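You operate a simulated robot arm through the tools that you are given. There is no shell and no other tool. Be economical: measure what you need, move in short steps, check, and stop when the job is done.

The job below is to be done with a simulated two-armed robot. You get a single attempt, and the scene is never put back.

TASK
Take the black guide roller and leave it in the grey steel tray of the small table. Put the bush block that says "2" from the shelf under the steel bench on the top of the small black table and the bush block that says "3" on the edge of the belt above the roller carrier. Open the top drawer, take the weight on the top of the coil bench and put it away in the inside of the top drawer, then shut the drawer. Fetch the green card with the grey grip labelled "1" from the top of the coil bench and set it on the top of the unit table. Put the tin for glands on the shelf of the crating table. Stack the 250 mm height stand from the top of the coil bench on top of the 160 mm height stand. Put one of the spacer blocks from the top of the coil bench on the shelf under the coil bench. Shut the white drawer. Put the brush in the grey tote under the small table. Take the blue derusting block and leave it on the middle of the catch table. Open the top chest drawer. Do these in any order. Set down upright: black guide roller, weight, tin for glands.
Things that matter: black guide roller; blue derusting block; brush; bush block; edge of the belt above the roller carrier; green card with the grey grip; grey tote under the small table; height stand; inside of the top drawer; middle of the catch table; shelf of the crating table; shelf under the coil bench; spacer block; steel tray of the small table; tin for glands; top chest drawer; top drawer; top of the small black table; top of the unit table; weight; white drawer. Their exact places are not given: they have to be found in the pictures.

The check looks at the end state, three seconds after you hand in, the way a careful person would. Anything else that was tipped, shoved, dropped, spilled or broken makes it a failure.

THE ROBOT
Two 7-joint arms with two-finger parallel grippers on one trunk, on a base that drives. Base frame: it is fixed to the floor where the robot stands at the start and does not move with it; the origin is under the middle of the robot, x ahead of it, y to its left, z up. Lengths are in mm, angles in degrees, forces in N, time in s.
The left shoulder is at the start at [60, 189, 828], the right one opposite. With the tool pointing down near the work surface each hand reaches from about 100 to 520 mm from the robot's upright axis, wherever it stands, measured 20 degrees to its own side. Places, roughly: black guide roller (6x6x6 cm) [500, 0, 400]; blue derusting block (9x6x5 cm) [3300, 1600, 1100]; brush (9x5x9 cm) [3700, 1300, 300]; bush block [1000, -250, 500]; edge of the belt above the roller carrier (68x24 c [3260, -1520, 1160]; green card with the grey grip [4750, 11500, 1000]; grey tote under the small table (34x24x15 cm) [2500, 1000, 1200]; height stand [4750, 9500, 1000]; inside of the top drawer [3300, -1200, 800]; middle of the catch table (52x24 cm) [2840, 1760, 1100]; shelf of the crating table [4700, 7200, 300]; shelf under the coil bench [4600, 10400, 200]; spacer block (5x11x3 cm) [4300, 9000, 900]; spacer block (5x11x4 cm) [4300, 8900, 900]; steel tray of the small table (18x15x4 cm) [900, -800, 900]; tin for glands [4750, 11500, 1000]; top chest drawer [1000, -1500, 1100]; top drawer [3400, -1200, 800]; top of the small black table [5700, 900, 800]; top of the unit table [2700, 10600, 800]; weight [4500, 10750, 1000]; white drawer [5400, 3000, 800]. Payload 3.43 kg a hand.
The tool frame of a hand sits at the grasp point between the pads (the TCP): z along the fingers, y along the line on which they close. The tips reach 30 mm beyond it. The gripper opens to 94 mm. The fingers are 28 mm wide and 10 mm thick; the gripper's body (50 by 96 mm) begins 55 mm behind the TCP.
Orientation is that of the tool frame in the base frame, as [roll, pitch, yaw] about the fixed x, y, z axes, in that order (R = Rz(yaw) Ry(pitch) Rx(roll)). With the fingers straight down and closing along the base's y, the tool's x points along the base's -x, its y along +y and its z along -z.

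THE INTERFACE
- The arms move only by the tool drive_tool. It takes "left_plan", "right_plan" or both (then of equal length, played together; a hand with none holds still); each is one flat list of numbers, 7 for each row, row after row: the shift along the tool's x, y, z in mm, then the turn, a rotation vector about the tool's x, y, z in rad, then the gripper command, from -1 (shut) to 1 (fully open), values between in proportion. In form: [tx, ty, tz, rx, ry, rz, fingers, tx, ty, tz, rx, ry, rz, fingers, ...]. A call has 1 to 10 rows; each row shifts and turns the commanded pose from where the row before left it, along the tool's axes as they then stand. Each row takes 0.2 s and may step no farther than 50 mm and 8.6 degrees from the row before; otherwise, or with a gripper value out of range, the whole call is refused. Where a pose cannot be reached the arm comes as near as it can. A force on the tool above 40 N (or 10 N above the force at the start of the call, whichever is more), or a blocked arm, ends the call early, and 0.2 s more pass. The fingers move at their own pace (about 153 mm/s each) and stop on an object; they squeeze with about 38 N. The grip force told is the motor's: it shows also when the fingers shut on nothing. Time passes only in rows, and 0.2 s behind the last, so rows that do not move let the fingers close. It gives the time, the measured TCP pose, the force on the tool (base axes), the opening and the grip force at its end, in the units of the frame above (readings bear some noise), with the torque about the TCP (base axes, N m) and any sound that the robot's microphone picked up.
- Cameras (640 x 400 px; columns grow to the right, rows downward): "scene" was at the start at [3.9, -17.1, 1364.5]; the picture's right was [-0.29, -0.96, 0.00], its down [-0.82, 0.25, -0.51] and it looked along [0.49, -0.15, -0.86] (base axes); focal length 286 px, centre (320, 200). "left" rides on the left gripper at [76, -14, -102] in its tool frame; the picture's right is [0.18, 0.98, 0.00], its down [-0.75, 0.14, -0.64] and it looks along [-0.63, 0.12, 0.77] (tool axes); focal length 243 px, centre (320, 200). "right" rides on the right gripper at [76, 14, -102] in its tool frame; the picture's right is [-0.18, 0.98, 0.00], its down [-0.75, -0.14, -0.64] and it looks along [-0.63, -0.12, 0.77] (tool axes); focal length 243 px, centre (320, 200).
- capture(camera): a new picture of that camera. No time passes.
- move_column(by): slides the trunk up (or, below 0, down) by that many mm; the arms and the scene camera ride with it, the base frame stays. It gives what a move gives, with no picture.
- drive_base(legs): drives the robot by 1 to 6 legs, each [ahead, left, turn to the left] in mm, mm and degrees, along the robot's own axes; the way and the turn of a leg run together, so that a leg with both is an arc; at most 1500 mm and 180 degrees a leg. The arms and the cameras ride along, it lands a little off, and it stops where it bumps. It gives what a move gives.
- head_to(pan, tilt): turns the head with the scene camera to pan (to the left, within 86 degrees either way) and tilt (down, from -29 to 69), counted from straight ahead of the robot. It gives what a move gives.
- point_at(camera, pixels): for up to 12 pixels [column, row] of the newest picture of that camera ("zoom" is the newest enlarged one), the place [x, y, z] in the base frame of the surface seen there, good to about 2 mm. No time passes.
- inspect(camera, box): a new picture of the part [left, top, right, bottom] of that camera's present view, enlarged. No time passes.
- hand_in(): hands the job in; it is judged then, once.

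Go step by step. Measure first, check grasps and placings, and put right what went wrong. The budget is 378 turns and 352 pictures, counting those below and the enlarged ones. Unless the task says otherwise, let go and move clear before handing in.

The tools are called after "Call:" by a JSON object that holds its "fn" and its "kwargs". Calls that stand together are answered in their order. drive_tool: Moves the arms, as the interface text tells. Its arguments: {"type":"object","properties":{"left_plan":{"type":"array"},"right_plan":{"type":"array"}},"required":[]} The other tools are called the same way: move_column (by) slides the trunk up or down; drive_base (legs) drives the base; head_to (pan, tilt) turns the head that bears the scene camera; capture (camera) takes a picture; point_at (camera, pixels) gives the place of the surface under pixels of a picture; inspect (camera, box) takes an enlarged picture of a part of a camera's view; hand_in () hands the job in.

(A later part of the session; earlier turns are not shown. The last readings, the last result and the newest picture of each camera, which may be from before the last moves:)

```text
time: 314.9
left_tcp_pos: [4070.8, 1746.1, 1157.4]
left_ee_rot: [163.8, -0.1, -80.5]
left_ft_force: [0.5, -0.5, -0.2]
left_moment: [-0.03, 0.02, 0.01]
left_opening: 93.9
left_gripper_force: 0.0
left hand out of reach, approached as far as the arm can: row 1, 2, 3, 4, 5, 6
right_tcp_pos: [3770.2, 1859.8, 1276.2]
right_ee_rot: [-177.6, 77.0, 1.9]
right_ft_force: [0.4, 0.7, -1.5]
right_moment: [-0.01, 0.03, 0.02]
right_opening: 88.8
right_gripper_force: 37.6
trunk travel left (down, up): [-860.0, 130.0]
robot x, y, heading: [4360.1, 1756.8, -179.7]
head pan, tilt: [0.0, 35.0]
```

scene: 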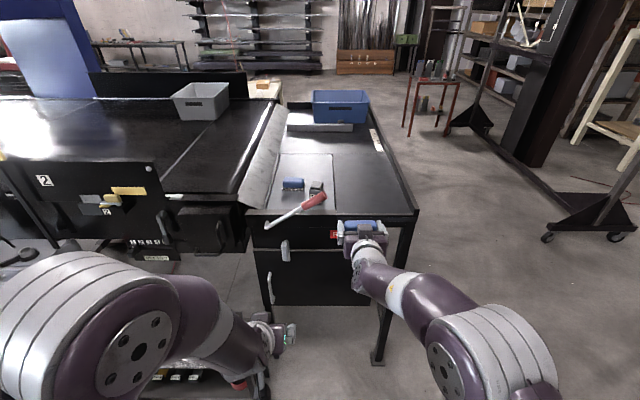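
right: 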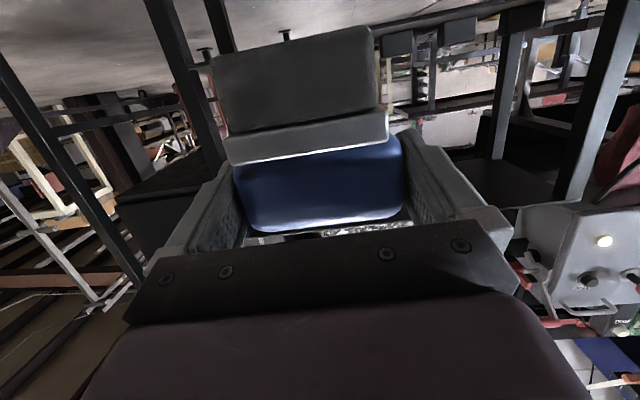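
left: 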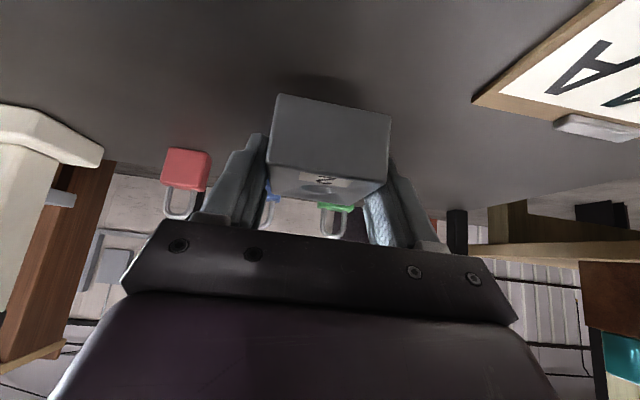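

Too close in for that pose; I move the command forward so the arm can meet it.

Call:
{"fn": "drive_tool", "kwargs": {"left_plan": [0, 45, 0, 0, 0, 0, 1, 0, 45, 0, 0, 0, 0, 1, 0, 45, 0, 0, 0, 0, 1, 0, 45, 0, 0, 0, 0, 1]}}

Call:
{"fn": "capture", "kwargs": {"camera": "scene"}}

```text
time: 315.9
left_tcp_pos: [3986.2, 1717.0, 1108.2]
left_ee_rot: [164.0, -1.1, -83.1]
left_ft_force: [-0.8, -0.1, 0.0]
left_moment: [-0.02, -0.02, 0.03]
left_opening: 94.0
left_gripper_force: 0.0
left hand out of reach, approached as far as the arm can: row 1, 2, 3, 4
right_tcp_pos: [3769.5, 1860.1, 1275.4]
right_ee_rot: [-177.6, 77.1, 2.0]
right_ft_force: [0.8, 0.3, -1.8]
right_moment: [0.0, 0.01, 0.03]
right_opening: 89.0
right_gripper_force: 38.3
trunk travel left (down, up): [-860.0, 130.0]
robot x, y, heading: [4357.3, 1758.2, -179.9]
head pan, tilt: [0.0, 35.0]
```

```text
252 pictures are left
```

scene: 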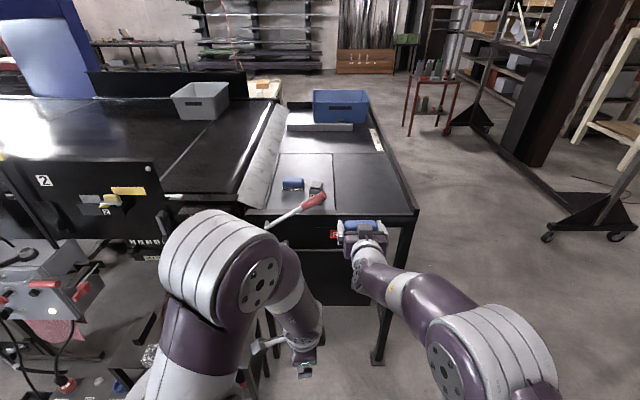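

The hand must be lower relative to the shoulder for a straight-down pose. I raise the trunk and lower the command.

Call:
{"fn": "move_column", "kwargs": {"by": 125}}

Call:
{"fn": "drive_tool", "kwargs": {"left_plan": [0, 0, 40, 0, 0, 0, 1, 0, 0, 40, 0, 0, 0, 1, 0, 0, 40, 0, 0, 0, 1, 0, 0, 40, 0, 0, 0, 1]}}

```text
time: 317.4
left_tcp_pos: [3987.8, 1717.7, 1231.9]
left_ee_rot: [164.1, -0.9, -83.1]
left_ft_force: [0.5, 0.2, 0.6]
left_moment: [0.03, 0.02, 0.01]
left_opening: 94.2
left_gripper_force: 0.1
right_tcp_pos: [3771.1, 1859.3, 1400.7]
right_ee_rot: [-177.4, 77.1, 2.0]
right_ft_force: [-0.1, -0.3, -1.4]
right_moment: [0.0, 0.02, 0.02]
right_opening: 88.6
right_gripper_force: 37.2
trunk travel left (down, up): [-985.0, 5.0]
robot x, y, heading: [4361.7, 1760.9, -179.7]
head pan, tilt: [0.0, 35.0]
```

```text
time: 318.4
left_tcp_pos: [3943.4, 1709.4, 1077.3]
left_ee_rot: [164.1, -1.0, -83.1]
left_ft_force: [0.3, -0.4, 0.1]
left_moment: [0.03, -0.04, 0.02]
left_opening: 94.0
left_gripper_force: 0.0
right_tcp_pos: [3769.8, 1858.4, 1399.9]
right_ee_rot: [-177.6, 77.1, 2.0]
right_ft_force: [-0.8, -0.1, -1.1]
right_moment: [-0.02, 0.01, -0.01]
right_opening: 89.0
right_gripper_force: 37.7
trunk travel left (down, up): [-985.0, 5.0]
robot x, y, heading: [4358.6, 1757.2, -179.7]
head pan, tilt: [0.0, 35.0]
```

The command now follows measured poses. I finish squaring the hand: roll +16°, yaw 7°, while raising it back.

Call:
{"fn": "drive_tool", "kwargs": {"left_plan": [0, 0, 0, 0.14, 0, 0, 1, 0, 0, 0, 0.14, 0, 0, 1, 0, 0, 0, 0, 0, 0.122, 1]}}

```text
time: 319.2
left_tcp_pos: [3973.2, 1696.8, 1061.9]
left_ee_rot: [176.8, -2.3, -90.0]
left_ft_force: [-0.6, 0.1, 0.3]
left_moment: [0.0, 0.02, -0.01]
left_opening: 93.7
left_gripper_force: 0.0
left hand out of reach, approached as far as the arm can: row 2
right_tcp_pos: [3771.7, 1859.5, 1400.8]
right_ee_rot: [-177.6, 77.1, 2.0]
right_ft_force: [0.8, -0.2, -1.1]
right_moment: [0.0, 0.01, -0.01]
right_opening: 88.7
right_gripper_force: 38.3
trunk travel left (down, up): [-985.0, 5.0]
robot x, y, heading: [4358.6, 1758.6, -179.9]
head pan, tilt: [0.0, 35.0]
```

Now up and forward together in reachable steps.

Call:
{"fn": "drive_tool", "kwargs": {"left_plan": [0, 35, -30, 0.055, 0.04, 0, 1, 0, 35, -33, 0, 0, 0, 1, 0, 35, -33, 0, 0, 0, 1, 0, 30, -33, 0, 0, 0, 1, 0, 30, -33, 0, 0, 0, 1]}}

```text
time: 320.4
left_tcp_pos: [3894.6, 1679.7, 1157.9]
left_ee_rot: [-179.9, -4.7, -89.7]
left_ft_force: [-0.6, -0.4, 1.1]
left_moment: [0.06, -0.04, 0.02]
left_opening: 94.0
left_gripper_force: 0.1
left hand out of reach, approached as far as the arm can: row 1, 2, 3, 4
right_tcp_pos: [3769.0, 1859.4, 1399.5]
right_ee_rot: [-177.6, 77.0, 1.9]
right_ft_force: [0.1, 0.4, -1.0]
right_moment: [0.0, -0.02, -0.03]
right_opening: 88.9
right_gripper_force: 38.1
trunk travel left (down, up): [-985.0, 5.0]
robot x, y, heading: [4357.8, 1757.6, -179.8]
head pan, tilt: [0.0, 35.0]
```

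Call:
{"fn": "drive_tool", "kwargs": {"left_plan": [0, 45, -15, 0, -0.08, 0, 1, 0, 45, -20, 0, 0, 0, 1, 0, 40, -25, 0, 0, 0, 1]}}

Call:
{"fn": "capture", "kwargs": {"camera": "scene"}}

```text
time: 321.2
left_tcp_pos: [3775.5, 1676.6, 1214.5]
left_ee_rot: [-179.9, -0.1, -90.0]
left_ft_force: [-0.3, -0.2, -1.0]
left_moment: [0.01, 0.01, -0.01]
left_opening: 94.1
left_gripper_force: 0.1
left hand out of reach, approached as far as the arm can: row 3
right_tcp_pos: [3770.2, 1860.0, 1400.2]
right_ee_rot: [-177.6, 77.1, 1.9]
right_ft_force: [-0.2, 0.5, -1.8]
right_moment: [0.02, -0.01, 0.0]
right_opening: 88.9
right_gripper_force: 38.0
trunk travel left (down, up): [-985.0, 5.0]
robot x, y, heading: [4359.8, 1760.2, -179.6]
head pan, tilt: [0.0, 35.0]
```

```text
251 pictures are left
```

scene: 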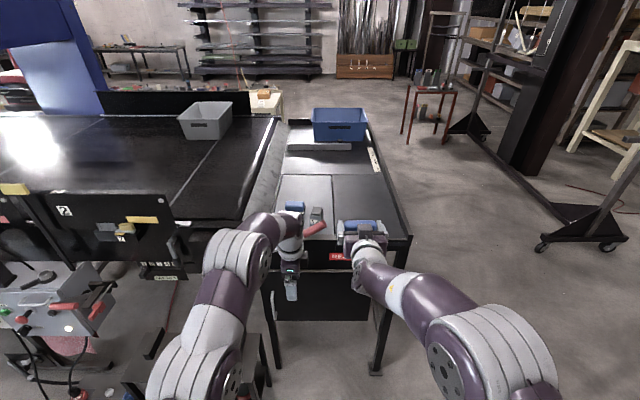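

The hand hangs straight down. I move over y 1645, extend a little, then drive in above the lever.

Call:
{"fn": "drive_tool", "kwargs": {"left_plan": [32, 25, 0, 0, 0, 0, 1, 0, 35, -5, 0, 0, 0, 1]}}

Call:
{"fn": "drive_base", "kwargs": {"legs": [[330, 0, 0]]}}

Call:
{"fn": "capture", "kwargs": {"camera": "left"}}

Call:
{"fn": "capture", "kwargs": {"camera": "scene"}}

```text
time: 321.8
left_tcp_pos: [3763.7, 1639.7, 1203.0]
left_ee_rot: [-180.0, 0.0, -90.0]
left_ft_force: [0.0, 0.3, -0.6]
left_moment: [-0.01, 0.01, -0.02]
left_opening: 94.1
left_gripper_force: 0.1
left hand out of reach, approached as far as the arm can: row 1, 2
right_tcp_pos: [3769.1, 1858.5, 1400.3]
right_ee_rot: [-177.5, 77.2, 2.0]
right_ft_force: [-0.4, 0.5, -1.5]
right_moment: [-0.03, 0.01, 0.02]
right_opening: 88.7
right_gripper_force: 38.5
trunk travel left (down, up): [-985.0, 5.0]
robot x, y, heading: [4361.9, 1757.4, -179.8]
head pan, tilt: [0.0, 35.0]
```

```text
time: 324.0
left_tcp_pos: [3428.4, 1641.7, 1204.9]
left_ee_rot: [179.8, 0.1, -90.2]
left_ft_force: [0.1, -1.1, 0.4]
left_moment: [0.03, -0.02, 0.0]
left_opening: 94.1
left_gripper_force: 0.1
right_tcp_pos: [3436.7, 1860.5, 1401.7]
right_ee_rot: [-177.4, 77.2, 1.8]
right_ft_force: [0.7, -0.6, -0.8]
right_moment: [0.0, -0.02, -0.02]
right_opening: 88.8
right_gripper_force: 38.3
trunk travel left (down, up): [-985.0, 5.0]
robot x, y, heading: [4023.6, 1755.5, -180.0]
head pan, tilt: [0.0, 35.0]
```

```text
250 pictures are left
```

left: 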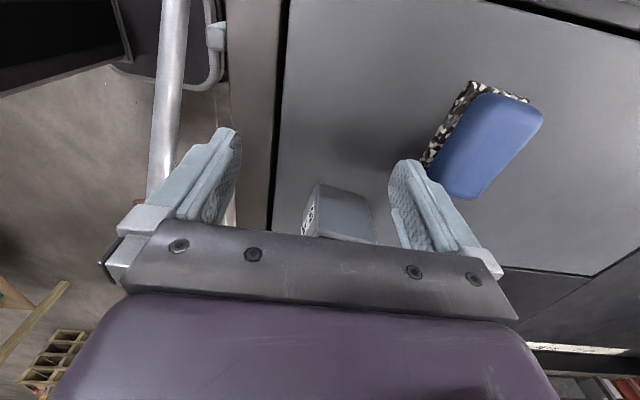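

```text
249 pictures are left
```

scene: 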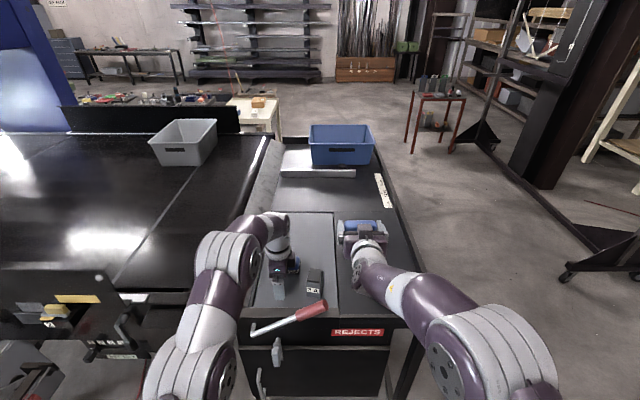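

I measure the block's corners from the left camera.

Call:
{"fn": "point_at", "kwargs": {"camera": "left", "pixels": [[485, 97], [538, 110], [435, 178], [478, 195], [490, 145], [445, 140], [470, 85], [340, 205]]}}

```text
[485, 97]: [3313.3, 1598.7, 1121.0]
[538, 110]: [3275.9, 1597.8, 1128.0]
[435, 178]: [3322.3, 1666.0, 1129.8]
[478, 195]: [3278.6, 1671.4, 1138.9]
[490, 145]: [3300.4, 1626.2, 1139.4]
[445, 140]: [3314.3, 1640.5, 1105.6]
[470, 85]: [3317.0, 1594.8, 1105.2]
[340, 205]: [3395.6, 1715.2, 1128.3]
```

Block centre ≈[3296,1642], top 1140. Advance the base 85 mm, then arm forward and down.

Call:
{"fn": "drive_base", "kwargs": {"legs": [[85, 0, 0]]}}

Call:
{"fn": "drive_tool", "kwargs": {"left_plan": [0, 24, 5, 0, 0, 0, 1, 0, 24, 5, 0, 0, 0, 1]}}

Call:
{"fn": "capture", "kwargs": {"camera": "left"}}

```text
time: 325.1
left_tcp_pos: [3349.3, 1642.1, 1206.6]
left_ee_rot: [179.5, 0.0, -90.2]
left_ft_force: [0.6, 0.4, -0.2]
left_moment: [0.02, 0.05, -0.02]
left_opening: 94.1
left_gripper_force: 0.1
right_tcp_pos: [3358.6, 1860.3, 1403.8]
right_ee_rot: [-177.5, 77.6, 1.9]
right_ft_force: [1.2, -0.5, -1.5]
right_moment: [-0.05, 0.03, 0.02]
right_opening: 89.0
right_gripper_force: 37.7
trunk travel left (down, up): [-985.0, 5.0]
robot x, y, heading: [3939.0, 1759.5, -180.1]
head pan, tilt: [0.0, 35.0]
```

```text
time: 325.7
left_tcp_pos: [3340.4, 1637.6, 1188.4]
left_ee_rot: [179.7, 0.0, -90.3]
left_ft_force: [0.1, -0.2, -0.3]
left_moment: [-0.01, 0.03, -0.03]
left_opening: 94.1
left_gripper_force: 0.0
left hand out of reach, approached as far as the arm can: row 1, 2
right_tcp_pos: [3353.9, 1860.2, 1403.2]
right_ee_rot: [-177.5, 77.3, 1.9]
right_ft_force: [0.9, 0.1, -1.4]
right_moment: [-0.01, 0.01, -0.02]
right_opening: 88.5
right_gripper_force: 37.8
trunk travel left (down, up): [-985.0, 5.0]
robot x, y, heading: [3938.8, 1759.7, -179.9]
head pan, tilt: [0.0, 35.0]
```

```text
248 pictures are left
```

left: 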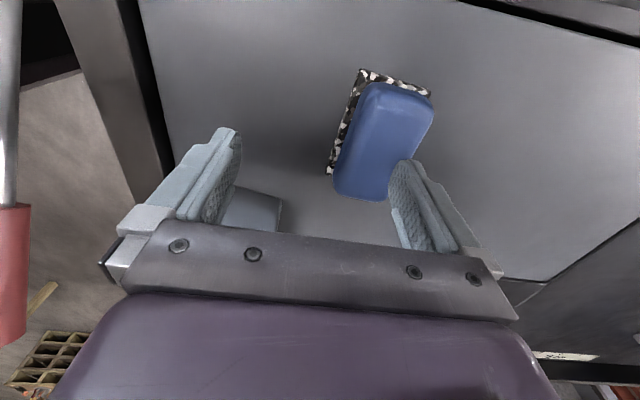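

Straight-down reach ends here, so I edge the base forward 42 mm instead.

Call:
{"fn": "drive_base", "kwargs": {"legs": [[42, 0, 0]]}}

Call:
{"fn": "drive_tool", "kwargs": {"left_plan": [-3, 0, 20, 0, 0, 0, 1]}}

Call:
{"fn": "capture", "kwargs": {"camera": "left"}}

```text
time: 326.6
left_tcp_pos: [3301.6, 1637.0, 1191.5]
left_ee_rot: [179.4, 0.0, -90.2]
left_ft_force: [1.2, 0.2, 0.1]
left_moment: [0.01, 0.06, -0.02]
left_opening: 94.1
left_gripper_force: 0.2
right_tcp_pos: [3318.3, 1858.9, 1405.7]
right_ee_rot: [-177.4, 77.6, 1.8]
right_ft_force: [0.9, 0.4, -0.7]
right_moment: [-0.01, -0.04, 0.0]
right_opening: 88.8
right_gripper_force: 38.0
trunk travel left (down, up): [-985.0, 5.0]
robot x, y, heading: [3894.7, 1757.5, -179.9]
head pan, tilt: [0.0, 35.0]
```

```text
time: 327.0
left_tcp_pos: [3292.6, 1639.5, 1165.9]
left_ee_rot: [179.9, 0.0, -90.1]
left_ft_force: [0.1, -0.3, -0.5]
left_moment: [-0.01, -0.01, 0.01]
left_opening: 93.5
left_gripper_force: 0.1
right_tcp_pos: [3305.5, 1859.9, 1399.9]
right_ee_rot: [-177.5, 77.0, 1.8]
right_ft_force: [-0.5, 0.0, -1.5]
right_moment: [-0.01, 0.0, -0.03]
right_opening: 88.7
right_gripper_force: 37.7
trunk travel left (down, up): [-985.0, 5.0]
robot x, y, heading: [3895.9, 1756.9, -179.8]
head pan, tilt: [0.0, 35.0]
```

```text
247 pictures are left
```

left: 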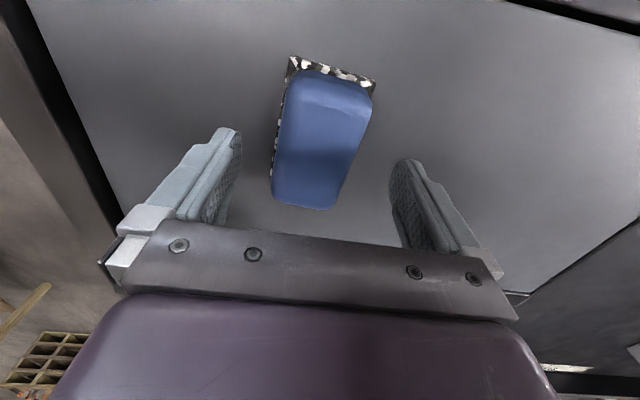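

Positioned over the block. Descend 32 mm and close.

Call:
{"fn": "drive_tool", "kwargs": {"left_plan": [-1, 0, 16, 0, 0, 0, 1, -1, -2, 16, 0, 0, 0, 1, 0, 0, 0, 0, 0, 0, -1, 0, 0, 0, 0, 0, 0, -1, 0, 0, 0, 0, 0, 0, -1]}}

Call:
{"fn": "capture", "kwargs": {"camera": "left"}}

```text
time: 328.2
left_tcp_pos: [3295.7, 1641.9, 1132.8]
left_ee_rot: [179.9, 0.0, -90.2]
left_ft_force: [0.9, -0.2, 0.3]
left_moment: [0.01, 0.02, 0.0]
left_opening: 55.1
left_gripper_force: 38.4
right_tcp_pos: [3308.5, 1859.3, 1401.2]
right_ee_rot: [-177.5, 77.1, 1.9]
right_ft_force: [0.5, 0.1, -1.6]
right_moment: [0.02, -0.03, 0.02]
right_opening: 88.8
right_gripper_force: 38.4
trunk travel left (down, up): [-985.0, 5.0]
robot x, y, heading: [3897.1, 1759.2, -179.8]
head pan, tilt: [0.0, 35.0]
```

```text
246 pictures are left
```

left: 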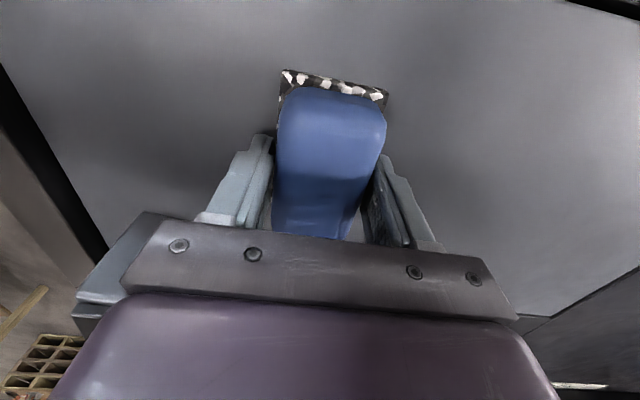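

Held at 55 mm. Lift as high as reachable.

Call:
{"fn": "drive_tool", "kwargs": {"left_plan": [0, 0, -30, 0, 0, 0, -1, 0, 0, -30, 0, 0, 0, -1, 0, -10, -30, 0, 0, 0, -1, 0, -20, -15, 0, 0, 0, -1, 0, -20, -15, 0, 0, 0, -1]}}

```text
time: 329.4
left_tcp_pos: [3352.3, 1641.5, 1252.9]
left_ee_rot: [179.7, 0.0, -90.2]
left_ft_force: [0.3, 0.6, -1.2]
left_moment: [-0.02, 0.0, 0.01]
left_opening: 55.4
left_gripper_force: 38.1
left hand out of reach, approached as far as the arm can: row 3
right_tcp_pos: [3310.4, 1859.2, 1402.1]
right_ee_rot: [-177.6, 77.2, 1.9]
right_ft_force: [-0.1, 0.6, -1.3]
right_moment: [0.02, 0.0, 0.05]
right_opening: 88.5
right_gripper_force: 38.2
trunk travel left (down, up): [-985.0, 5.0]
robot x, y, heading: [3898.8, 1760.4, -180.2]
head pan, tilt: [0.0, 35.0]
```

Clear of the lever. I measure the free floor on the +y side of the catch table before driving there.

Call:
{"fn": "drive_base", "kwargs": {"legs": [[-350, 0, 0]]}}

Call:
{"fn": "head_to", "kwargs": {"pan": -35, "tilt": 30}}

Call:
{"fn": "capture", "kwargs": {"camera": "scene"}}

Call:
{"fn": "point_at", "kwargs": {"camera": "scene", "pixels": [[320, 200], [350, 180], [400, 200], [300, 160], [450, 150], [370, 250], [250, 120], [500, 250]]}}

```text
time: 331.6
left_tcp_pos: [3698.1, 1641.0, 1251.9]
left_ee_rot: [180.0, 0.0, -90.2]
left_ft_force: [0.7, 0.3, -1.9]
left_moment: [-0.02, -0.02, 0.0]
left_opening: 55.6
left_gripper_force: 38.2
right_tcp_pos: [3654.4, 1859.3, 1399.1]
right_ee_rot: [-177.5, 77.0, 1.9]
right_ft_force: [-0.2, 0.8, -1.3]
right_moment: [-0.05, 0.0, 0.02]
right_opening: 88.4
right_gripper_force: 38.0
trunk travel left (down, up): [-985.0, 5.0]
robot x, y, heading: [4244.2, 1755.7, -180.0]
head pan, tilt: [0.0, 35.0]
```

```text
time: 332.6
left_tcp_pos: [3700.2, 1641.7, 1252.4]
left_ee_rot: [179.7, -0.1, -90.2]
left_ft_force: [0.2, 0.3, -0.6]
left_moment: [0.01, 0.02, 0.0]
left_opening: 55.4
left_gripper_force: 37.8
right_tcp_pos: [3659.3, 1860.3, 1401.1]
right_ee_rot: [-177.6, 77.1, 1.9]
right_ft_force: [0.3, 0.0, -1.1]
right_moment: [0.02, -0.02, 0.0]
right_opening: 88.9
right_gripper_force: 37.5
trunk travel left (down, up): [-985.0, 5.0]
robot x, y, heading: [4246.0, 1761.2, -180.1]
head pan, tilt: [-35.0, 30.0]
```

```text
245 pictures are left
```

scene: 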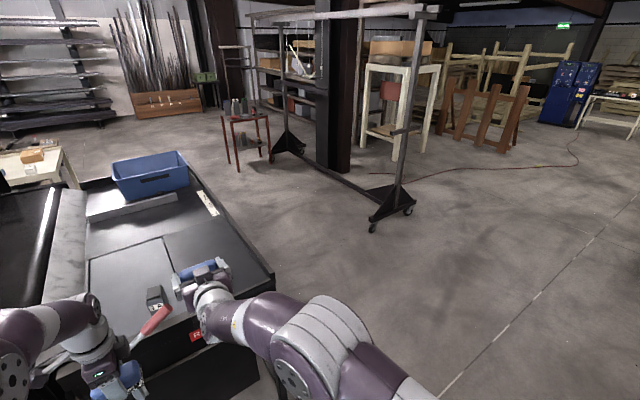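

```text
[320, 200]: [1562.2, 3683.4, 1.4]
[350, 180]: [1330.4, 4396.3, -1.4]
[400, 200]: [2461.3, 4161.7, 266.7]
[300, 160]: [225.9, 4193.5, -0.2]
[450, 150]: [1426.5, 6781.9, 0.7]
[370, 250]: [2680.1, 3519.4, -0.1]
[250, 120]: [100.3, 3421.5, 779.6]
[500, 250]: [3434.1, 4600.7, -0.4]
```

Plenty of floor there. I drive round to the +y side and turn to face the catch table.

Call:
{"fn": "drive_base", "kwargs": {"legs": [[0, -960, 0], [1400, 0, 0], [0, 0, 90]]}}

Call:
{"fn": "head_to", "kwargs": {"pan": 0, "tilt": 40}}

Call:
{"fn": "capture", "kwargs": {"camera": "scene"}}

```text
time: 348.0
left_tcp_pos: [2944.1, 2144.8, 1251.9]
left_ee_rot: [179.9, 0.0, -0.1]
left_ft_force: [1.0, -0.6, -1.5]
left_moment: [0.01, 0.0, -0.01]
left_opening: 55.4
left_gripper_force: 38.5
right_tcp_pos: [2725.4, 2103.3, 1401.2]
right_ee_rot: [-177.6, 77.2, 91.9]
right_ft_force: [0.4, -0.7, -1.1]
right_moment: [0.02, -0.04, 0.01]
right_opening: 88.9
right_gripper_force: 37.8
trunk travel left (down, up): [-985.0, 5.0]
robot x, y, heading: [2825.7, 2691.8, -89.9]
head pan, tilt: [-35.0, 30.0]
```

```text
time: 349.1
left_tcp_pos: [2942.5, 2145.6, 1252.4]
left_ee_rot: [179.9, 0.1, -0.1]
left_ft_force: [-0.1, -0.7, -1.0]
left_moment: [0.02, 0.0, 0.0]
left_opening: 55.4
left_gripper_force: 37.6
right_tcp_pos: [2724.3, 2103.3, 1400.9]
right_ee_rot: [-177.6, 77.1, 92.0]
right_ft_force: [0.0, 0.5, -1.5]
right_moment: [-0.01, 0.0, -0.01]
right_opening: 88.9
right_gripper_force: 38.4
trunk travel left (down, up): [-985.0, 5.0]
robot x, y, heading: [2827.8, 2691.8, -89.7]
head pan, tilt: [0.0, 40.0]
```

```text
244 pictures are left
```

scene: 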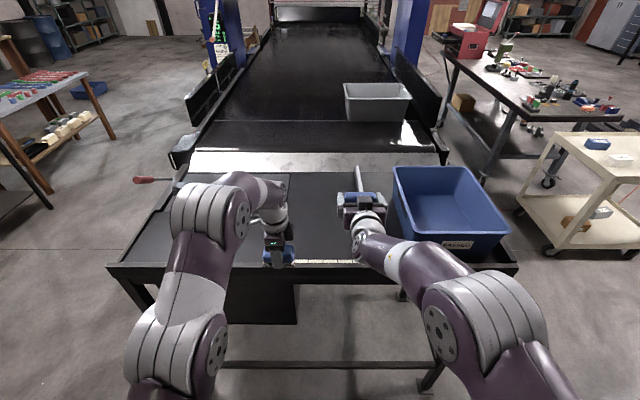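

I measure the table's lower bar and the target zone to see how near I may drive.

Call:
{"fn": "point_at", "kwargs": {"camera": "scene", "pixels": [[330, 365], [435, 378], [320, 262], [300, 200], [325, 215], [360, 175], [430, 225], [405, 180], [300, 165], [240, 165], [170, 230]]}}

Call:
{"fn": "inspect", "kwargs": {"camera": "scene", "box": [100, 130, 540, 400]}}

```text
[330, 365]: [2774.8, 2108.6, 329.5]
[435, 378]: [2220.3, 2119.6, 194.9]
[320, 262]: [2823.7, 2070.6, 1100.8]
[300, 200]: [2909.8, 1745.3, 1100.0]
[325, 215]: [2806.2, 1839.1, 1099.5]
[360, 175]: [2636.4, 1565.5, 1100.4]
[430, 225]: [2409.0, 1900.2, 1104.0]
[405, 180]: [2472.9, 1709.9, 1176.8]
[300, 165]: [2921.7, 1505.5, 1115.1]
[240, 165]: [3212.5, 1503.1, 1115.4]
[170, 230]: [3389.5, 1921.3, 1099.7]
```

```text
1.45 times, centred on (320, 265) of scene
```

zoom: 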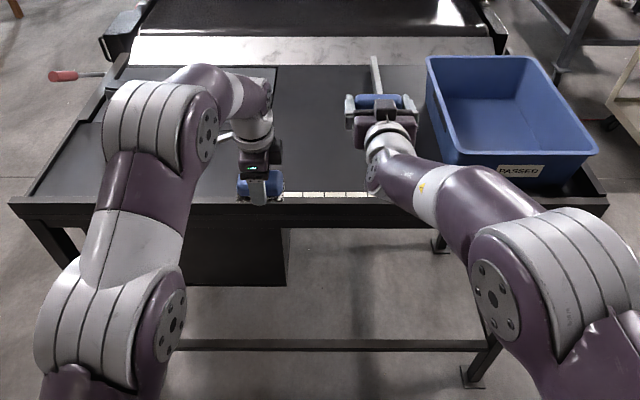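

The bar is at y 2109, z 330. I drive forward to y≈2440 while lining up x, carefully.

Call:
{"fn": "drive_base", "kwargs": {"legs": [[200, -85, 0], [50, 0, 0]]}}

Call:
{"fn": "drive_base", "kwargs": {"legs": [[25, 0, 0]]}}

```text
time: 351.2
left_tcp_pos: [2857.2, 1908.9, 1257.0]
left_ee_rot: [179.2, -0.1, -0.1]
left_ft_force: [0.3, 0.7, -0.2]
left_moment: [-0.09, -0.01, -0.03]
left_opening: 55.2
left_gripper_force: 38.4
right_tcp_pos: [2640.1, 1868.1, 1406.8]
right_ee_rot: [-177.3, 77.7, 92.2]
right_ft_force: [0.1, 1.4, -0.2]
right_moment: [0.02, -0.02, -0.01]
right_opening: 88.8
right_gripper_force: 37.7
trunk travel left (down, up): [-985.0, 5.0]
robot x, y, heading: [2738.0, 2440.7, -90.2]
head pan, tilt: [0.0, 40.0]
```

```text
time: 352.1
left_tcp_pos: [2856.8, 1877.9, 1256.2]
left_ee_rot: [179.6, -0.1, -0.1]
left_ft_force: [0.6, 1.4, -1.4]
left_moment: [-0.05, -0.02, 0.0]
left_opening: 55.2
left_gripper_force: 38.1
right_tcp_pos: [2640.1, 1837.6, 1404.9]
right_ee_rot: [-177.5, 77.5, 91.9]
right_ft_force: [0.1, 0.7, -1.5]
right_moment: [0.02, 0.03, 0.03]
right_opening: 88.8
right_gripper_force: 37.6
trunk travel left (down, up): [-985.0, 5.0]
robot x, y, heading: [2740.7, 2419.2, -89.9]
head pan, tilt: [0.0, 40.0]
```

No bump. Now arm forward and down.

Call:
{"fn": "drive_tool", "kwargs": {"left_plan": [0, 8, 28, 0, 0, 0, -1, 0, 12, 28, 0, 0, 0, -1, 0, 16, 25, 0, 0, 0, -1, 0, 20, 15, 0, 0, 0, -1, 0, 10, 10, 0, 0, 0, -1]}}

Call:
{"fn": "capture", "kwargs": {"camera": "left"}}

```text
time: 353.2
left_tcp_pos: [2858.3, 1806.7, 1145.6]
left_ee_rot: [179.7, 0.0, 0.0]
left_ft_force: [0.8, 0.6, -1.1]
left_moment: [0.0, -0.03, 0.05]
left_opening: 55.4
left_gripper_force: 38.5
right_tcp_pos: [2639.2, 1829.8, 1400.0]
right_ee_rot: [-177.6, 77.2, 92.1]
right_ft_force: [0.0, 1.1, -1.2]
right_moment: [-0.01, -0.02, 0.03]
right_opening: 88.5
right_gripper_force: 37.8
trunk travel left (down, up): [-985.0, 5.0]
robot x, y, heading: [2742.1, 2417.5, -89.8]
head pan, tilt: [0.0, 40.0]
```

```text
242 pictures are left
```

left: 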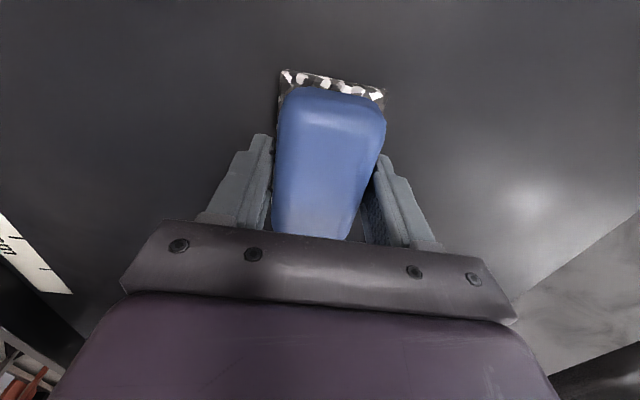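

Call:
{"fn": "drive_tool", "kwargs": {"left_plan": [0, 12, 0, 0, 0, 0, -1, 0, 12, 0, 0, 0, 0, -1, 0, 0, 8, 0, 0, 0, -1, 0, 0, 2, 0, 0, 0, -1]}}

```text
time: 354.2
left_tcp_pos: [2858.3, 1805.1, 1135.1]
left_ee_rot: [179.7, 0.0, 0.1]
left_ft_force: [0.1, 0.7, 0.1]
left_moment: [0.03, 0.08, 0.04]
left_opening: 55.5
left_gripper_force: 38.3
left hand out of reach, approached as far as the arm can: row 1, 2
right_tcp_pos: [2638.5, 1830.1, 1402.8]
right_ee_rot: [-177.5, 77.1, 92.0]
right_ft_force: [0.1, 0.7, -1.7]
right_moment: [0.01, -0.02, -0.01]
right_opening: 88.8
right_gripper_force: 38.3
trunk travel left (down, up): [-985.0, 5.0]
robot x, y, heading: [2745.2, 2418.4, -89.6]
head pan, tilt: [0.0, 40.0]
```

Touch is near. I'd like it nearer the centre line: lift a bit, ease the base forward 25 mm, and set down.

Call:
{"fn": "drive_tool", "kwargs": {"left_plan": [0, 0, -10, 0, 0, 0, -1]}}

Call:
{"fn": "drive_base", "kwargs": {"legs": [[25, 0, 0]]}}

Call:
{"fn": "drive_tool", "kwargs": {"left_plan": [0, 0, 8, 0, 0, 0, -1, 0, 0, 3, 0, 0, 0, -1, 0, 0, 2, 0, 0, 0, -1]}}

```text
time: 354.6
left_tcp_pos: [2858.9, 1805.5, 1143.3]
left_ee_rot: [179.8, 0.0, -0.2]
left_ft_force: [0.7, 0.0, -0.9]
left_moment: [0.02, -0.01, -0.02]
left_opening: 55.3
left_gripper_force: 37.9
right_tcp_pos: [2639.2, 1829.5, 1401.0]
right_ee_rot: [-177.5, 77.2, 91.9]
right_ft_force: [-0.6, -0.5, -1.8]
right_moment: [-0.01, -0.01, -0.01]
right_opening: 88.9
right_gripper_force: 38.2
trunk travel left (down, up): [-985.0, 5.0]
robot x, y, heading: [2744.4, 2423.7, -89.7]
head pan, tilt: [0.0, 40.0]
```

```text
time: 355.5
left_tcp_pos: [2858.9, 1787.7, 1147.0]
left_ee_rot: [179.4, -0.1, -0.2]
left_ft_force: [0.3, 1.4, -1.1]
left_moment: [-0.03, -0.01, -0.01]
left_opening: 55.2
left_gripper_force: 38.2
right_tcp_pos: [2639.5, 1813.9, 1404.5]
right_ee_rot: [-177.5, 77.4, 92.1]
right_ft_force: [0.0, 1.4, -1.3]
right_moment: [0.02, 0.03, 0.02]
right_opening: 88.8
right_gripper_force: 37.6
trunk travel left (down, up): [-985.0, 5.0]
robot x, y, heading: [2742.9, 2391.2, -90.0]
head pan, tilt: [0.0, 40.0]
```

```text
time: 356.3
left_tcp_pos: [2857.6, 1781.8, 1134.0]
left_ee_rot: [179.6, -0.1, -0.2]
left_ft_force: [0.8, 3.0, 19.7]
left_moment: [0.39, 0.52, -0.06]
left_opening: 55.5
left_gripper_force: 37.4
right_tcp_pos: [2638.0, 1808.6, 1402.0]
right_ee_rot: [-177.5, 77.3, 92.0]
right_ft_force: [-0.4, 0.6, -0.3]
right_moment: [0.02, 0.02, -0.01]
right_opening: 88.7
right_gripper_force: 38.0
trunk travel left (down, up): [-985.0, 5.0]
robot x, y, heading: [2738.4, 2395.3, -89.9]
head pan, tilt: [0.0, 40.0]
```

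Firmly down at y≈1782. Open, lift, back off, and look.

Call:
{"fn": "drive_tool", "kwargs": {"left_plan": [0, 0, -1, 0, 0, 0, 0.5, 0, 0, 0, 0, 0, 0, 1, 0, 0, -30, 0, 0, 0, 1, 0, 0, -30, 0, 0, 0, 1, 0, -15, -30, 0, 0, 0, 1, 0, -20, -15, 0, 0, 0, 1]}}

Call:
{"fn": "capture", "kwargs": {"camera": "left"}}

Call:
{"fn": "drive_base", "kwargs": {"legs": [[-300, 0, 0]]}}

Call:
{"fn": "capture", "kwargs": {"camera": "scene"}}

```text
time: 357.7
left_tcp_pos: [2859.6, 1829.0, 1231.6]
left_ee_rot: [179.7, 0.0, -0.1]
left_ft_force: [0.1, -0.4, -0.3]
left_moment: [0.01, -0.03, -0.03]
left_opening: 94.0
left_gripper_force: 0.1
left hand out of reach, approached as far as the arm can: row 3, 4
right_tcp_pos: [2638.9, 1806.7, 1401.1]
right_ee_rot: [-177.4, 77.3, 92.0]
right_ft_force: [0.4, 0.3, -0.4]
right_moment: [0.01, -0.01, 0.0]
right_opening: 89.3
right_gripper_force: 37.9
trunk travel left (down, up): [-985.0, 5.0]
robot x, y, heading: [2739.8, 2392.3, -90.1]
head pan, tilt: [0.0, 40.0]
```

```text
241 pictures are left
```

left: 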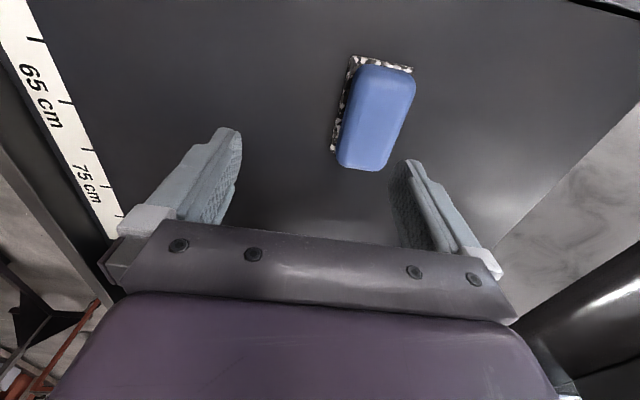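

```text
time: 359.7
left_tcp_pos: [2855.7, 2124.0, 1230.1]
left_ee_rot: [179.9, 0.0, -0.4]
left_ft_force: [-1.5, -0.8, 1.1]
left_moment: [-0.01, 0.02, 0.02]
left_opening: 94.2
left_gripper_force: 0.0
right_tcp_pos: [2636.0, 2105.1, 1400.9]
right_ee_rot: [-177.4, 77.1, 91.6]
right_ft_force: [0.1, -0.2, -1.5]
right_moment: [0.02, 0.04, 0.01]
right_opening: 88.9
right_gripper_force: 38.0
trunk travel left (down, up): [-985.0, 5.0]
robot x, y, heading: [2744.4, 2692.5, -90.4]
head pan, tilt: [0.0, 40.0]
```

```text
240 pictures are left
```

scene: 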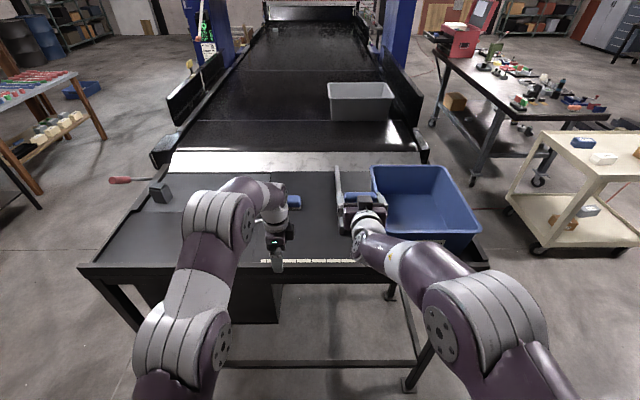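

The derusting block is in place. Now I measure the grey tote at (360,100) for the brush.

Call:
{"fn": "inspect", "kwargs": {"camera": "scene", "box": [290, 60, 450, 160]}}

Call:
{"fn": "point_at", "kwargs": {"camera": "scene", "pixels": [[330, 84], [392, 84], [395, 97], [329, 96], [360, 92], [360, 110], [332, 118], [388, 119], [410, 120], [405, 85], [420, 100]]}}

```text
4.00 times, centred on (370, 110) of scene
```

zoom: 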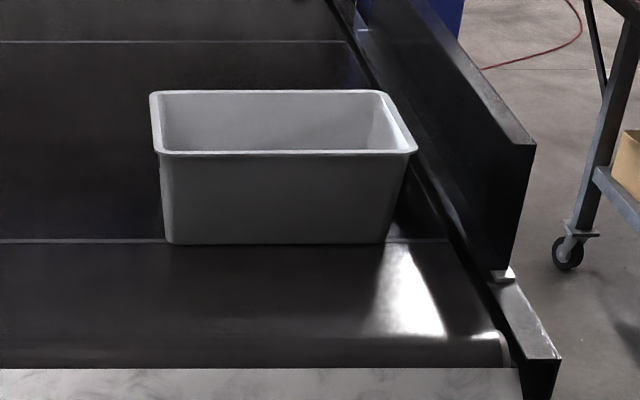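

```text
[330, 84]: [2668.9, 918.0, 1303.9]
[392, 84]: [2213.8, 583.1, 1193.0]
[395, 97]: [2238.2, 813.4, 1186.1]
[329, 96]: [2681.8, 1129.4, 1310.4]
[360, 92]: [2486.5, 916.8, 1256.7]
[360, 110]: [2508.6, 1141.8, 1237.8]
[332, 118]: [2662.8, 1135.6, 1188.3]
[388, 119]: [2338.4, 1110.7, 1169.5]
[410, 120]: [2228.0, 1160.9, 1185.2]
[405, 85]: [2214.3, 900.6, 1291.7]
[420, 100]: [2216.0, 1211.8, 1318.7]
```

Tote: x 2335–2680, y 910–1145, rim 1310, floor ~1180; it must be reached from the near (x≈1850) side over the belt's wall. I retract the left arm first.

Call:
{"fn": "drive_tool", "kwargs": {"left_plan": [0, -35, 35, 0, 0, 0, 0, 0, -35, 35, 0, 0, 0, 0, 0, -35, 35, 0, 0, 0, 0, 0, -35, 35, 0, 0, 0, 0, 0, -35, 35, 0, 0, 0, 0, 0, -35, 35, 0, 0, 0, 0, 0, -45, 0, 0, 0, 0, 0, 0, -40, 0, 0, 0, 0, 0]}}

Call:
{"fn": "drive_base", "kwargs": {"legs": [[0, -1350, 0], [1100, 0, 0], [550, 0, 0]]}}

Call:
{"fn": "head_to", "kwargs": {"pan": 60, "tilt": 25}}

Call:
{"fn": "capture", "kwargs": {"camera": "scene"}}

```text
time: 361.5
left_tcp_pos: [2858.2, 2421.0, 1019.0]
left_ee_rot: [179.7, 0.1, -0.5]
left_ft_force: [0.6, 0.4, -0.3]
left_moment: [-0.03, -0.02, 0.02]
left_opening: 47.1
left_gripper_force: 0.1
right_tcp_pos: [2636.1, 2109.0, 1402.5]
right_ee_rot: [-177.5, 77.2, 91.6]
right_ft_force: [-0.5, 0.1, -1.5]
right_moment: [0.03, 0.03, -0.01]
right_opening: 88.9
right_gripper_force: 37.8
trunk travel left (down, up): [-985.0, 5.0]
robot x, y, heading: [2741.2, 2693.3, -90.4]
head pan, tilt: [0.0, 40.0]
```

```text
time: 376.4
left_tcp_pos: [1464.2, 770.0, 1017.6]
left_ee_rot: [179.8, 0.1, -1.1]
left_ft_force: [0.5, 0.2, 0.5]
left_moment: [-0.02, -0.03, 0.01]
left_opening: 46.6
left_gripper_force: 0.0
right_tcp_pos: [1237.7, 459.6, 1401.4]
right_ee_rot: [-177.5, 77.1, 90.9]
right_ft_force: [1.1, 0.7, -0.5]
right_moment: [0.03, 0.0, 0.0]
right_opening: 88.8
right_gripper_force: 37.7
trunk travel left (down, up): [-985.0, 5.0]
robot x, y, heading: [1351.9, 1046.1, -91.1]
head pan, tilt: [0.0, 40.0]
```

```text
time: 377.7
left_tcp_pos: [1464.6, 769.6, 1018.8]
left_ee_rot: [179.8, 0.0, -1.2]
left_ft_force: [0.1, 0.0, -0.7]
left_moment: [-0.01, 0.02, 0.02]
left_opening: 46.8
left_gripper_force: 0.0
right_tcp_pos: [1238.1, 458.6, 1401.6]
right_ee_rot: [-177.5, 77.2, 91.0]
right_ft_force: [-0.4, 0.0, -1.2]
right_moment: [-0.03, -0.01, 0.0]
right_opening: 88.7
right_gripper_force: 38.2
trunk travel left (down, up): [-985.0, 5.0]
robot x, y, heading: [1351.0, 1039.7, -91.0]
head pan, tilt: [60.0, 25.0]
```

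```text
238 pictures are left
```

scene: 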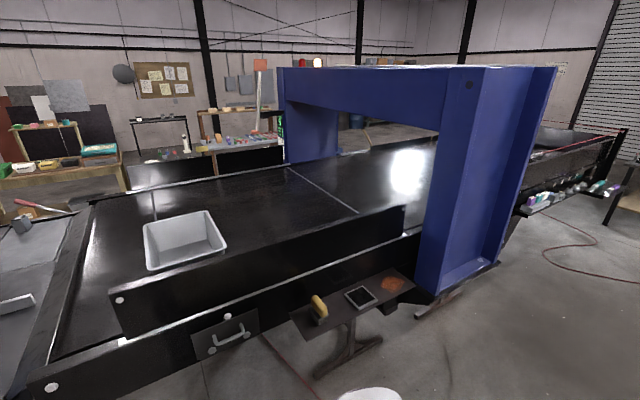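

I measure the wall top, the flip shelf, and the tote from here.

Call:
{"fn": "point_at", "kwargs": {"camera": "scene", "pixels": [[145, 230], [208, 212], [225, 245], [150, 270], [190, 232], [180, 270], [120, 290], [250, 255], [225, 335], [240, 330], [295, 310], [340, 265]]}}

```text
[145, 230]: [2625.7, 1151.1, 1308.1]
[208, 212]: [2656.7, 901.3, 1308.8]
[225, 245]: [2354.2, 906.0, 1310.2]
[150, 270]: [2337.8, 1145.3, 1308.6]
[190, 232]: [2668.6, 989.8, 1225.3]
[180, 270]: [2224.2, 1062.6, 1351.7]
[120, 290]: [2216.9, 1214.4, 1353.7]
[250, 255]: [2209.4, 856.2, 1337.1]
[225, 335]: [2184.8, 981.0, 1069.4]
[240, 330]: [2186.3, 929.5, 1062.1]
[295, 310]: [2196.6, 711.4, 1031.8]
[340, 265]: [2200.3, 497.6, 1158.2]
```

I turn to face the belt, shift left so the right hand lines up with the tote (y≈1028), and tip the hand to 45° high.

Call:
{"fn": "drive_base", "kwargs": {"legs": [[0, 0, 91], [0, 95, 0]]}}

Call:
{"fn": "drive_tool", "kwargs": {"right_plan": [-25, 0, -6, 0, 0.093, 0, -1, -25, 0, -10, 0, 0.093, 0, -1, 0, 0, 0, 0, 0.093, 0, -1, 0, 0, 0, 0, 0.093, 0, -1, 0, 0, 0, 0, 0.093, 0, -1, 0, 0, 0, 0, 0.093, 0, -1]}}

Call:
{"fn": "capture", "kwargs": {"camera": "right"}}

```text
time: 382.7
left_tcp_pos: [1623.7, 1254.1, 1018.7]
left_ee_rot: [179.8, -0.2, 89.9]
left_ft_force: [-0.3, 0.6, -0.7]
left_moment: [0.01, 0.01, 0.03]
left_opening: 47.0
left_gripper_force: 0.1
right_tcp_pos: [1937.8, 1029.6, 1401.3]
right_ee_rot: [-178.4, 77.2, -178.9]
right_ft_force: [-0.3, 0.3, -0.9]
right_moment: [0.01, -0.01, 0.06]
right_opening: 88.7
right_gripper_force: 37.6
trunk travel left (down, up): [-985.0, 5.0]
robot x, y, heading: [1351.7, 1137.2, 0.3]
head pan, tilt: [60.0, 25.0]
```

```text
time: 384.1
left_tcp_pos: [1624.3, 1256.4, 1018.1]
left_ee_rot: [179.8, 0.0, 89.8]
left_ft_force: [0.5, -0.3, 1.0]
left_moment: [-0.02, -0.02, 0.02]
left_opening: 46.9
left_gripper_force: 0.0
right_tcp_pos: [1936.0, 1036.4, 1454.1]
right_ee_rot: [-179.2, 45.1, -179.9]
right_ft_force: [-1.2, -0.6, -0.9]
right_moment: [0.0, 0.04, 0.04]
right_opening: 88.6
right_gripper_force: 38.2
trunk travel left (down, up): [-985.0, 5.0]
robot x, y, heading: [1351.0, 1138.6, 0.3]
head pan, tilt: [60.0, 25.0]
```

```text
237 pictures are left
```

right: 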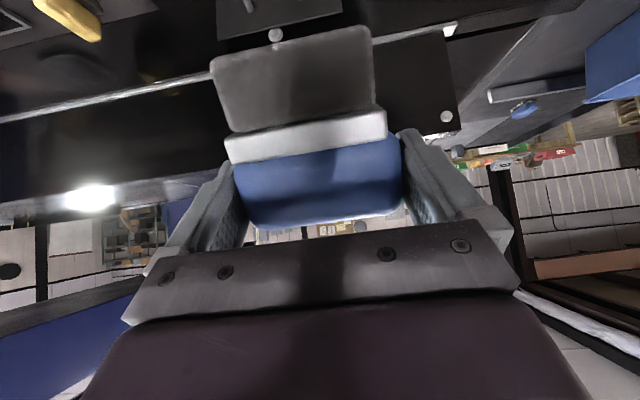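

Height 1454 clears the wall (1353). I drive in 450 mm.

Call:
{"fn": "drive_base", "kwargs": {"legs": [[440, 0, -0.3]]}}

Call:
{"fn": "head_to", "kwargs": {"pan": 0, "tilt": 45}}

Call:
{"fn": "capture", "kwargs": {"camera": "scene"}}

Call:
{"fn": "capture", "kwargs": {"camera": "right"}}

```text
time: 386.7
left_tcp_pos: [2060.8, 1258.2, 1018.9]
left_ee_rot: [179.8, 0.0, 90.0]
left_ft_force: [-0.4, 0.3, 0.0]
left_moment: [0.01, -0.02, 0.0]
left_opening: 46.8
left_gripper_force: 0.0
right_tcp_pos: [2372.9, 1037.2, 1456.5]
right_ee_rot: [-179.2, 45.3, -179.8]
right_ft_force: [0.0, -1.0, -1.2]
right_moment: [0.0, 0.0, -0.01]
right_opening: 88.6
right_gripper_force: 38.1
trunk travel left (down, up): [-985.0, 5.0]
robot x, y, heading: [1791.4, 1137.5, 0.1]
head pan, tilt: [60.0, 25.0]
```

```text
time: 388.0
left_tcp_pos: [2062.6, 1258.1, 1017.8]
left_ee_rot: [179.8, 0.0, 89.9]
left_ft_force: [0.0, 0.5, -0.1]
left_moment: [0.02, -0.01, 0.02]
left_opening: 47.2
left_gripper_force: 0.1
right_tcp_pos: [2374.8, 1037.7, 1454.8]
right_ee_rot: [-179.2, 45.2, -179.8]
right_ft_force: [-0.1, -0.1, -1.7]
right_moment: [0.01, 0.01, -0.01]
right_opening: 88.9
right_gripper_force: 38.1
trunk travel left (down, up): [-985.0, 5.0]
robot x, y, heading: [1790.6, 1138.4, 0.1]
head pan, tilt: [0.0, 45.0]
```

```text
236 pictures are left
```

scene: 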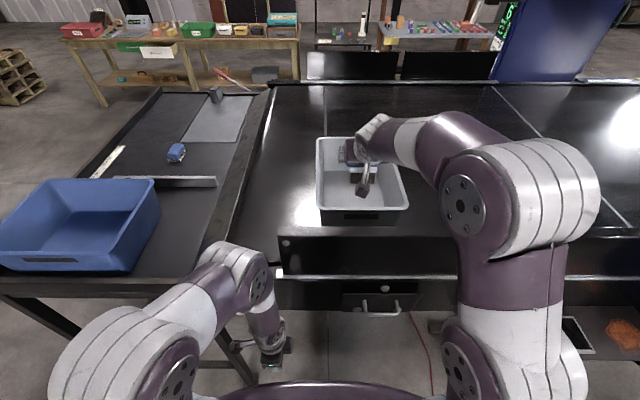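

```text
235 pictures are left
```

right: 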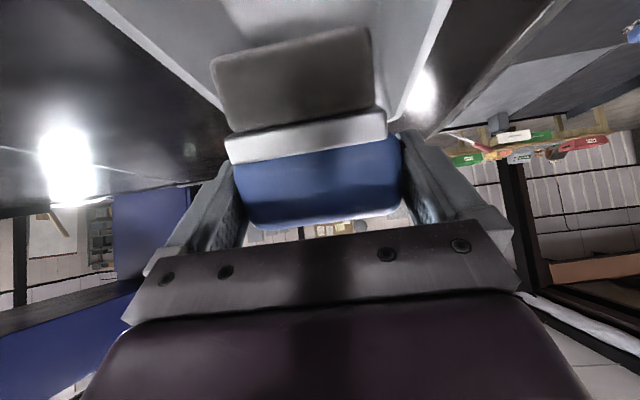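

Over the tote now. I pull the left hand back a bit more, and ease the base in 85 mm.

Call:
{"fn": "drive_tool", "kwargs": {"left_plan": [0, -40, 15, 0, 0, 0, 0, 0, -40, 15, 0, 0, 0, 0]}}

Call:
{"fn": "drive_base", "kwargs": {"legs": [[80, 0, 0]]}}

Call:
{"fn": "drive_tool", "kwargs": {"right_plan": [-20, 5, 20, 0, 0.11, 0, -1, 12, 0, 16, 0, 0.11, 0, -1, 10, 0, 18, 0, 0.11, 0, -1, 8, 0, 20, 0, 0.11, 0, -1]}}

Call:
{"fn": "capture", "kwargs": {"camera": "right"}}

```text
time: 388.6
left_tcp_pos: [1983.9, 1255.6, 988.5]
left_ee_rot: [179.6, -0.1, 89.8]
left_ft_force: [-0.5, 1.0, 0.6]
left_moment: [0.02, 0.02, -0.03]
left_opening: 47.0
left_gripper_force: 0.0
right_tcp_pos: [2375.6, 1037.3, 1454.6]
right_ee_rot: [-179.2, 45.1, -180.0]
right_ft_force: [0.4, 0.0, -0.2]
right_moment: [0.02, -0.02, 0.01]
right_opening: 88.7
right_gripper_force: 38.2
trunk travel left (down, up): [-985.0, 5.0]
robot x, y, heading: [1789.1, 1140.8, 0.3]
head pan, tilt: [0.0, 45.0]
```

```text
time: 389.7
left_tcp_pos: [2058.8, 1257.2, 990.7]
left_ee_rot: [179.5, 0.0, 89.8]
left_ft_force: [-1.0, -0.1, 0.6]
left_moment: [0.01, -0.01, -0.01]
left_opening: 46.9
left_gripper_force: 0.0
right_tcp_pos: [2446.8, 1036.0, 1457.9]
right_ee_rot: [-179.1, 45.6, -180.0]
right_ft_force: [-0.1, -0.1, -1.0]
right_moment: [-0.03, -0.01, -0.01]
right_opening: 88.6
right_gripper_force: 37.9
trunk travel left (down, up): [-985.0, 5.0]
robot x, y, heading: [1867.4, 1135.6, 0.1]
head pan, tilt: [0.0, 45.0]
```

```text
time: 390.7
left_tcp_pos: [2065.4, 1256.7, 988.5]
left_ee_rot: [-180.0, 0.0, 89.7]
left_ft_force: [-0.7, -1.0, -0.1]
left_moment: [-0.01, 0.03, 0.03]
left_opening: 47.0
left_gripper_force: 0.0
right_tcp_pos: [2488.8, 1040.4, 1390.3]
right_ee_rot: [-179.4, 19.9, 179.7]
right_ft_force: [0.9, -0.5, -1.1]
right_moment: [-0.01, -0.04, 0.02]
right_opening: 88.8
right_gripper_force: 38.1
trunk travel left (down, up): [-985.0, 5.0]
robot x, y, heading: [1872.1, 1137.8, -0.0]
head pan, tilt: [0.0, 45.0]
```

```text
234 pictures are left
```

right: 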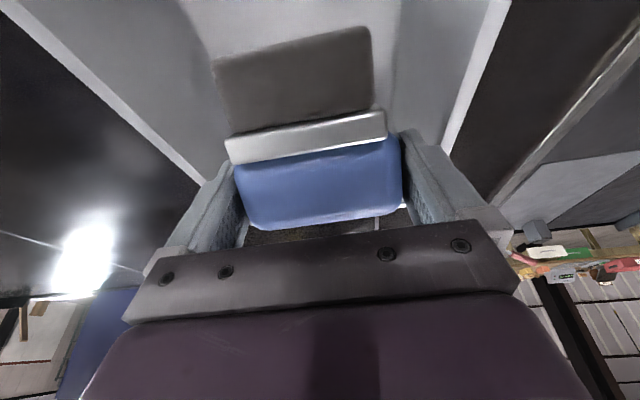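

Inside the rim outline. Descend into the tote.

Call:
{"fn": "drive_tool", "kwargs": {"right_plan": [15.4, -5, 42.3, 0, 0, 0, -1, 15.4, -5, 42.3, 0, 0, 0, -1, 13.7, 0, 37.6, 0, 0, 0, -1]}}

Call:
{"fn": "capture", "kwargs": {"camera": "right"}}

Call:
{"fn": "capture", "kwargs": {"camera": "scene"}}

```text
time: 391.5
left_tcp_pos: [2063.4, 1258.0, 987.4]
left_ee_rot: [179.8, 0.0, 89.8]
left_ft_force: [0.1, 0.3, -0.3]
left_moment: [-0.02, -0.02, 0.04]
left_opening: 46.9
left_gripper_force: 0.2
right_tcp_pos: [2486.2, 1028.8, 1263.8]
right_ee_rot: [-179.4, 20.1, 179.7]
right_ft_force: [0.2, -0.1, -1.2]
right_moment: [0.02, -0.03, 0.01]
right_opening: 88.7
right_gripper_force: 37.5
trunk travel left (down, up): [-985.0, 5.0]
robot x, y, heading: [1866.3, 1133.0, 0.0]
head pan, tilt: [0.0, 45.0]
```

```text
233 pictures are left
```

right: 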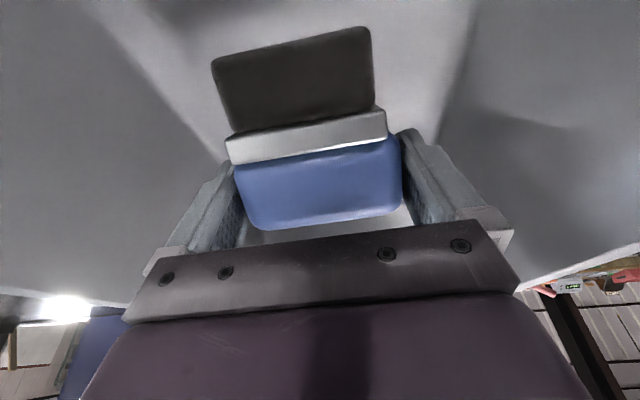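

```text
232 pictures are left
```

scene: 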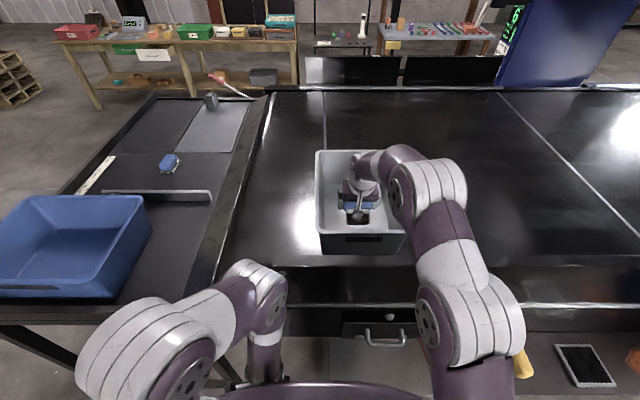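

Going well; lower stepwise until touch.

Call:
{"fn": "drive_tool", "kwargs": {"right_plan": [4.1, 0, 11.3, 0, 0, 0, -1, 3.4, 0, 9.4, 0, 0, 0, -1, 1.4, 0, 3.8, 0, 0, 0, -1, 1.4, 0, 3.8, 0, 0, 0, -1]}}

```text
time: 392.5
left_tcp_pos: [2063.6, 1257.8, 988.1]
left_ee_rot: [179.9, 0.0, 89.8]
left_ft_force: [-0.2, 0.2, 0.5]
left_moment: [0.06, -0.02, -0.01]
left_opening: 46.8
left_gripper_force: 0.1
right_tcp_pos: [2486.3, 1030.3, 1232.2]
right_ee_rot: [-179.4, 20.0, 179.7]
right_ft_force: [0.3, -0.5, -0.5]
right_moment: [-0.01, -0.06, 0.03]
right_opening: 89.2
right_gripper_force: 37.7
trunk travel left (down, up): [-985.0, 5.0]
robot x, y, heading: [1867.6, 1136.5, 0.4]
head pan, tilt: [0.0, 45.0]
```

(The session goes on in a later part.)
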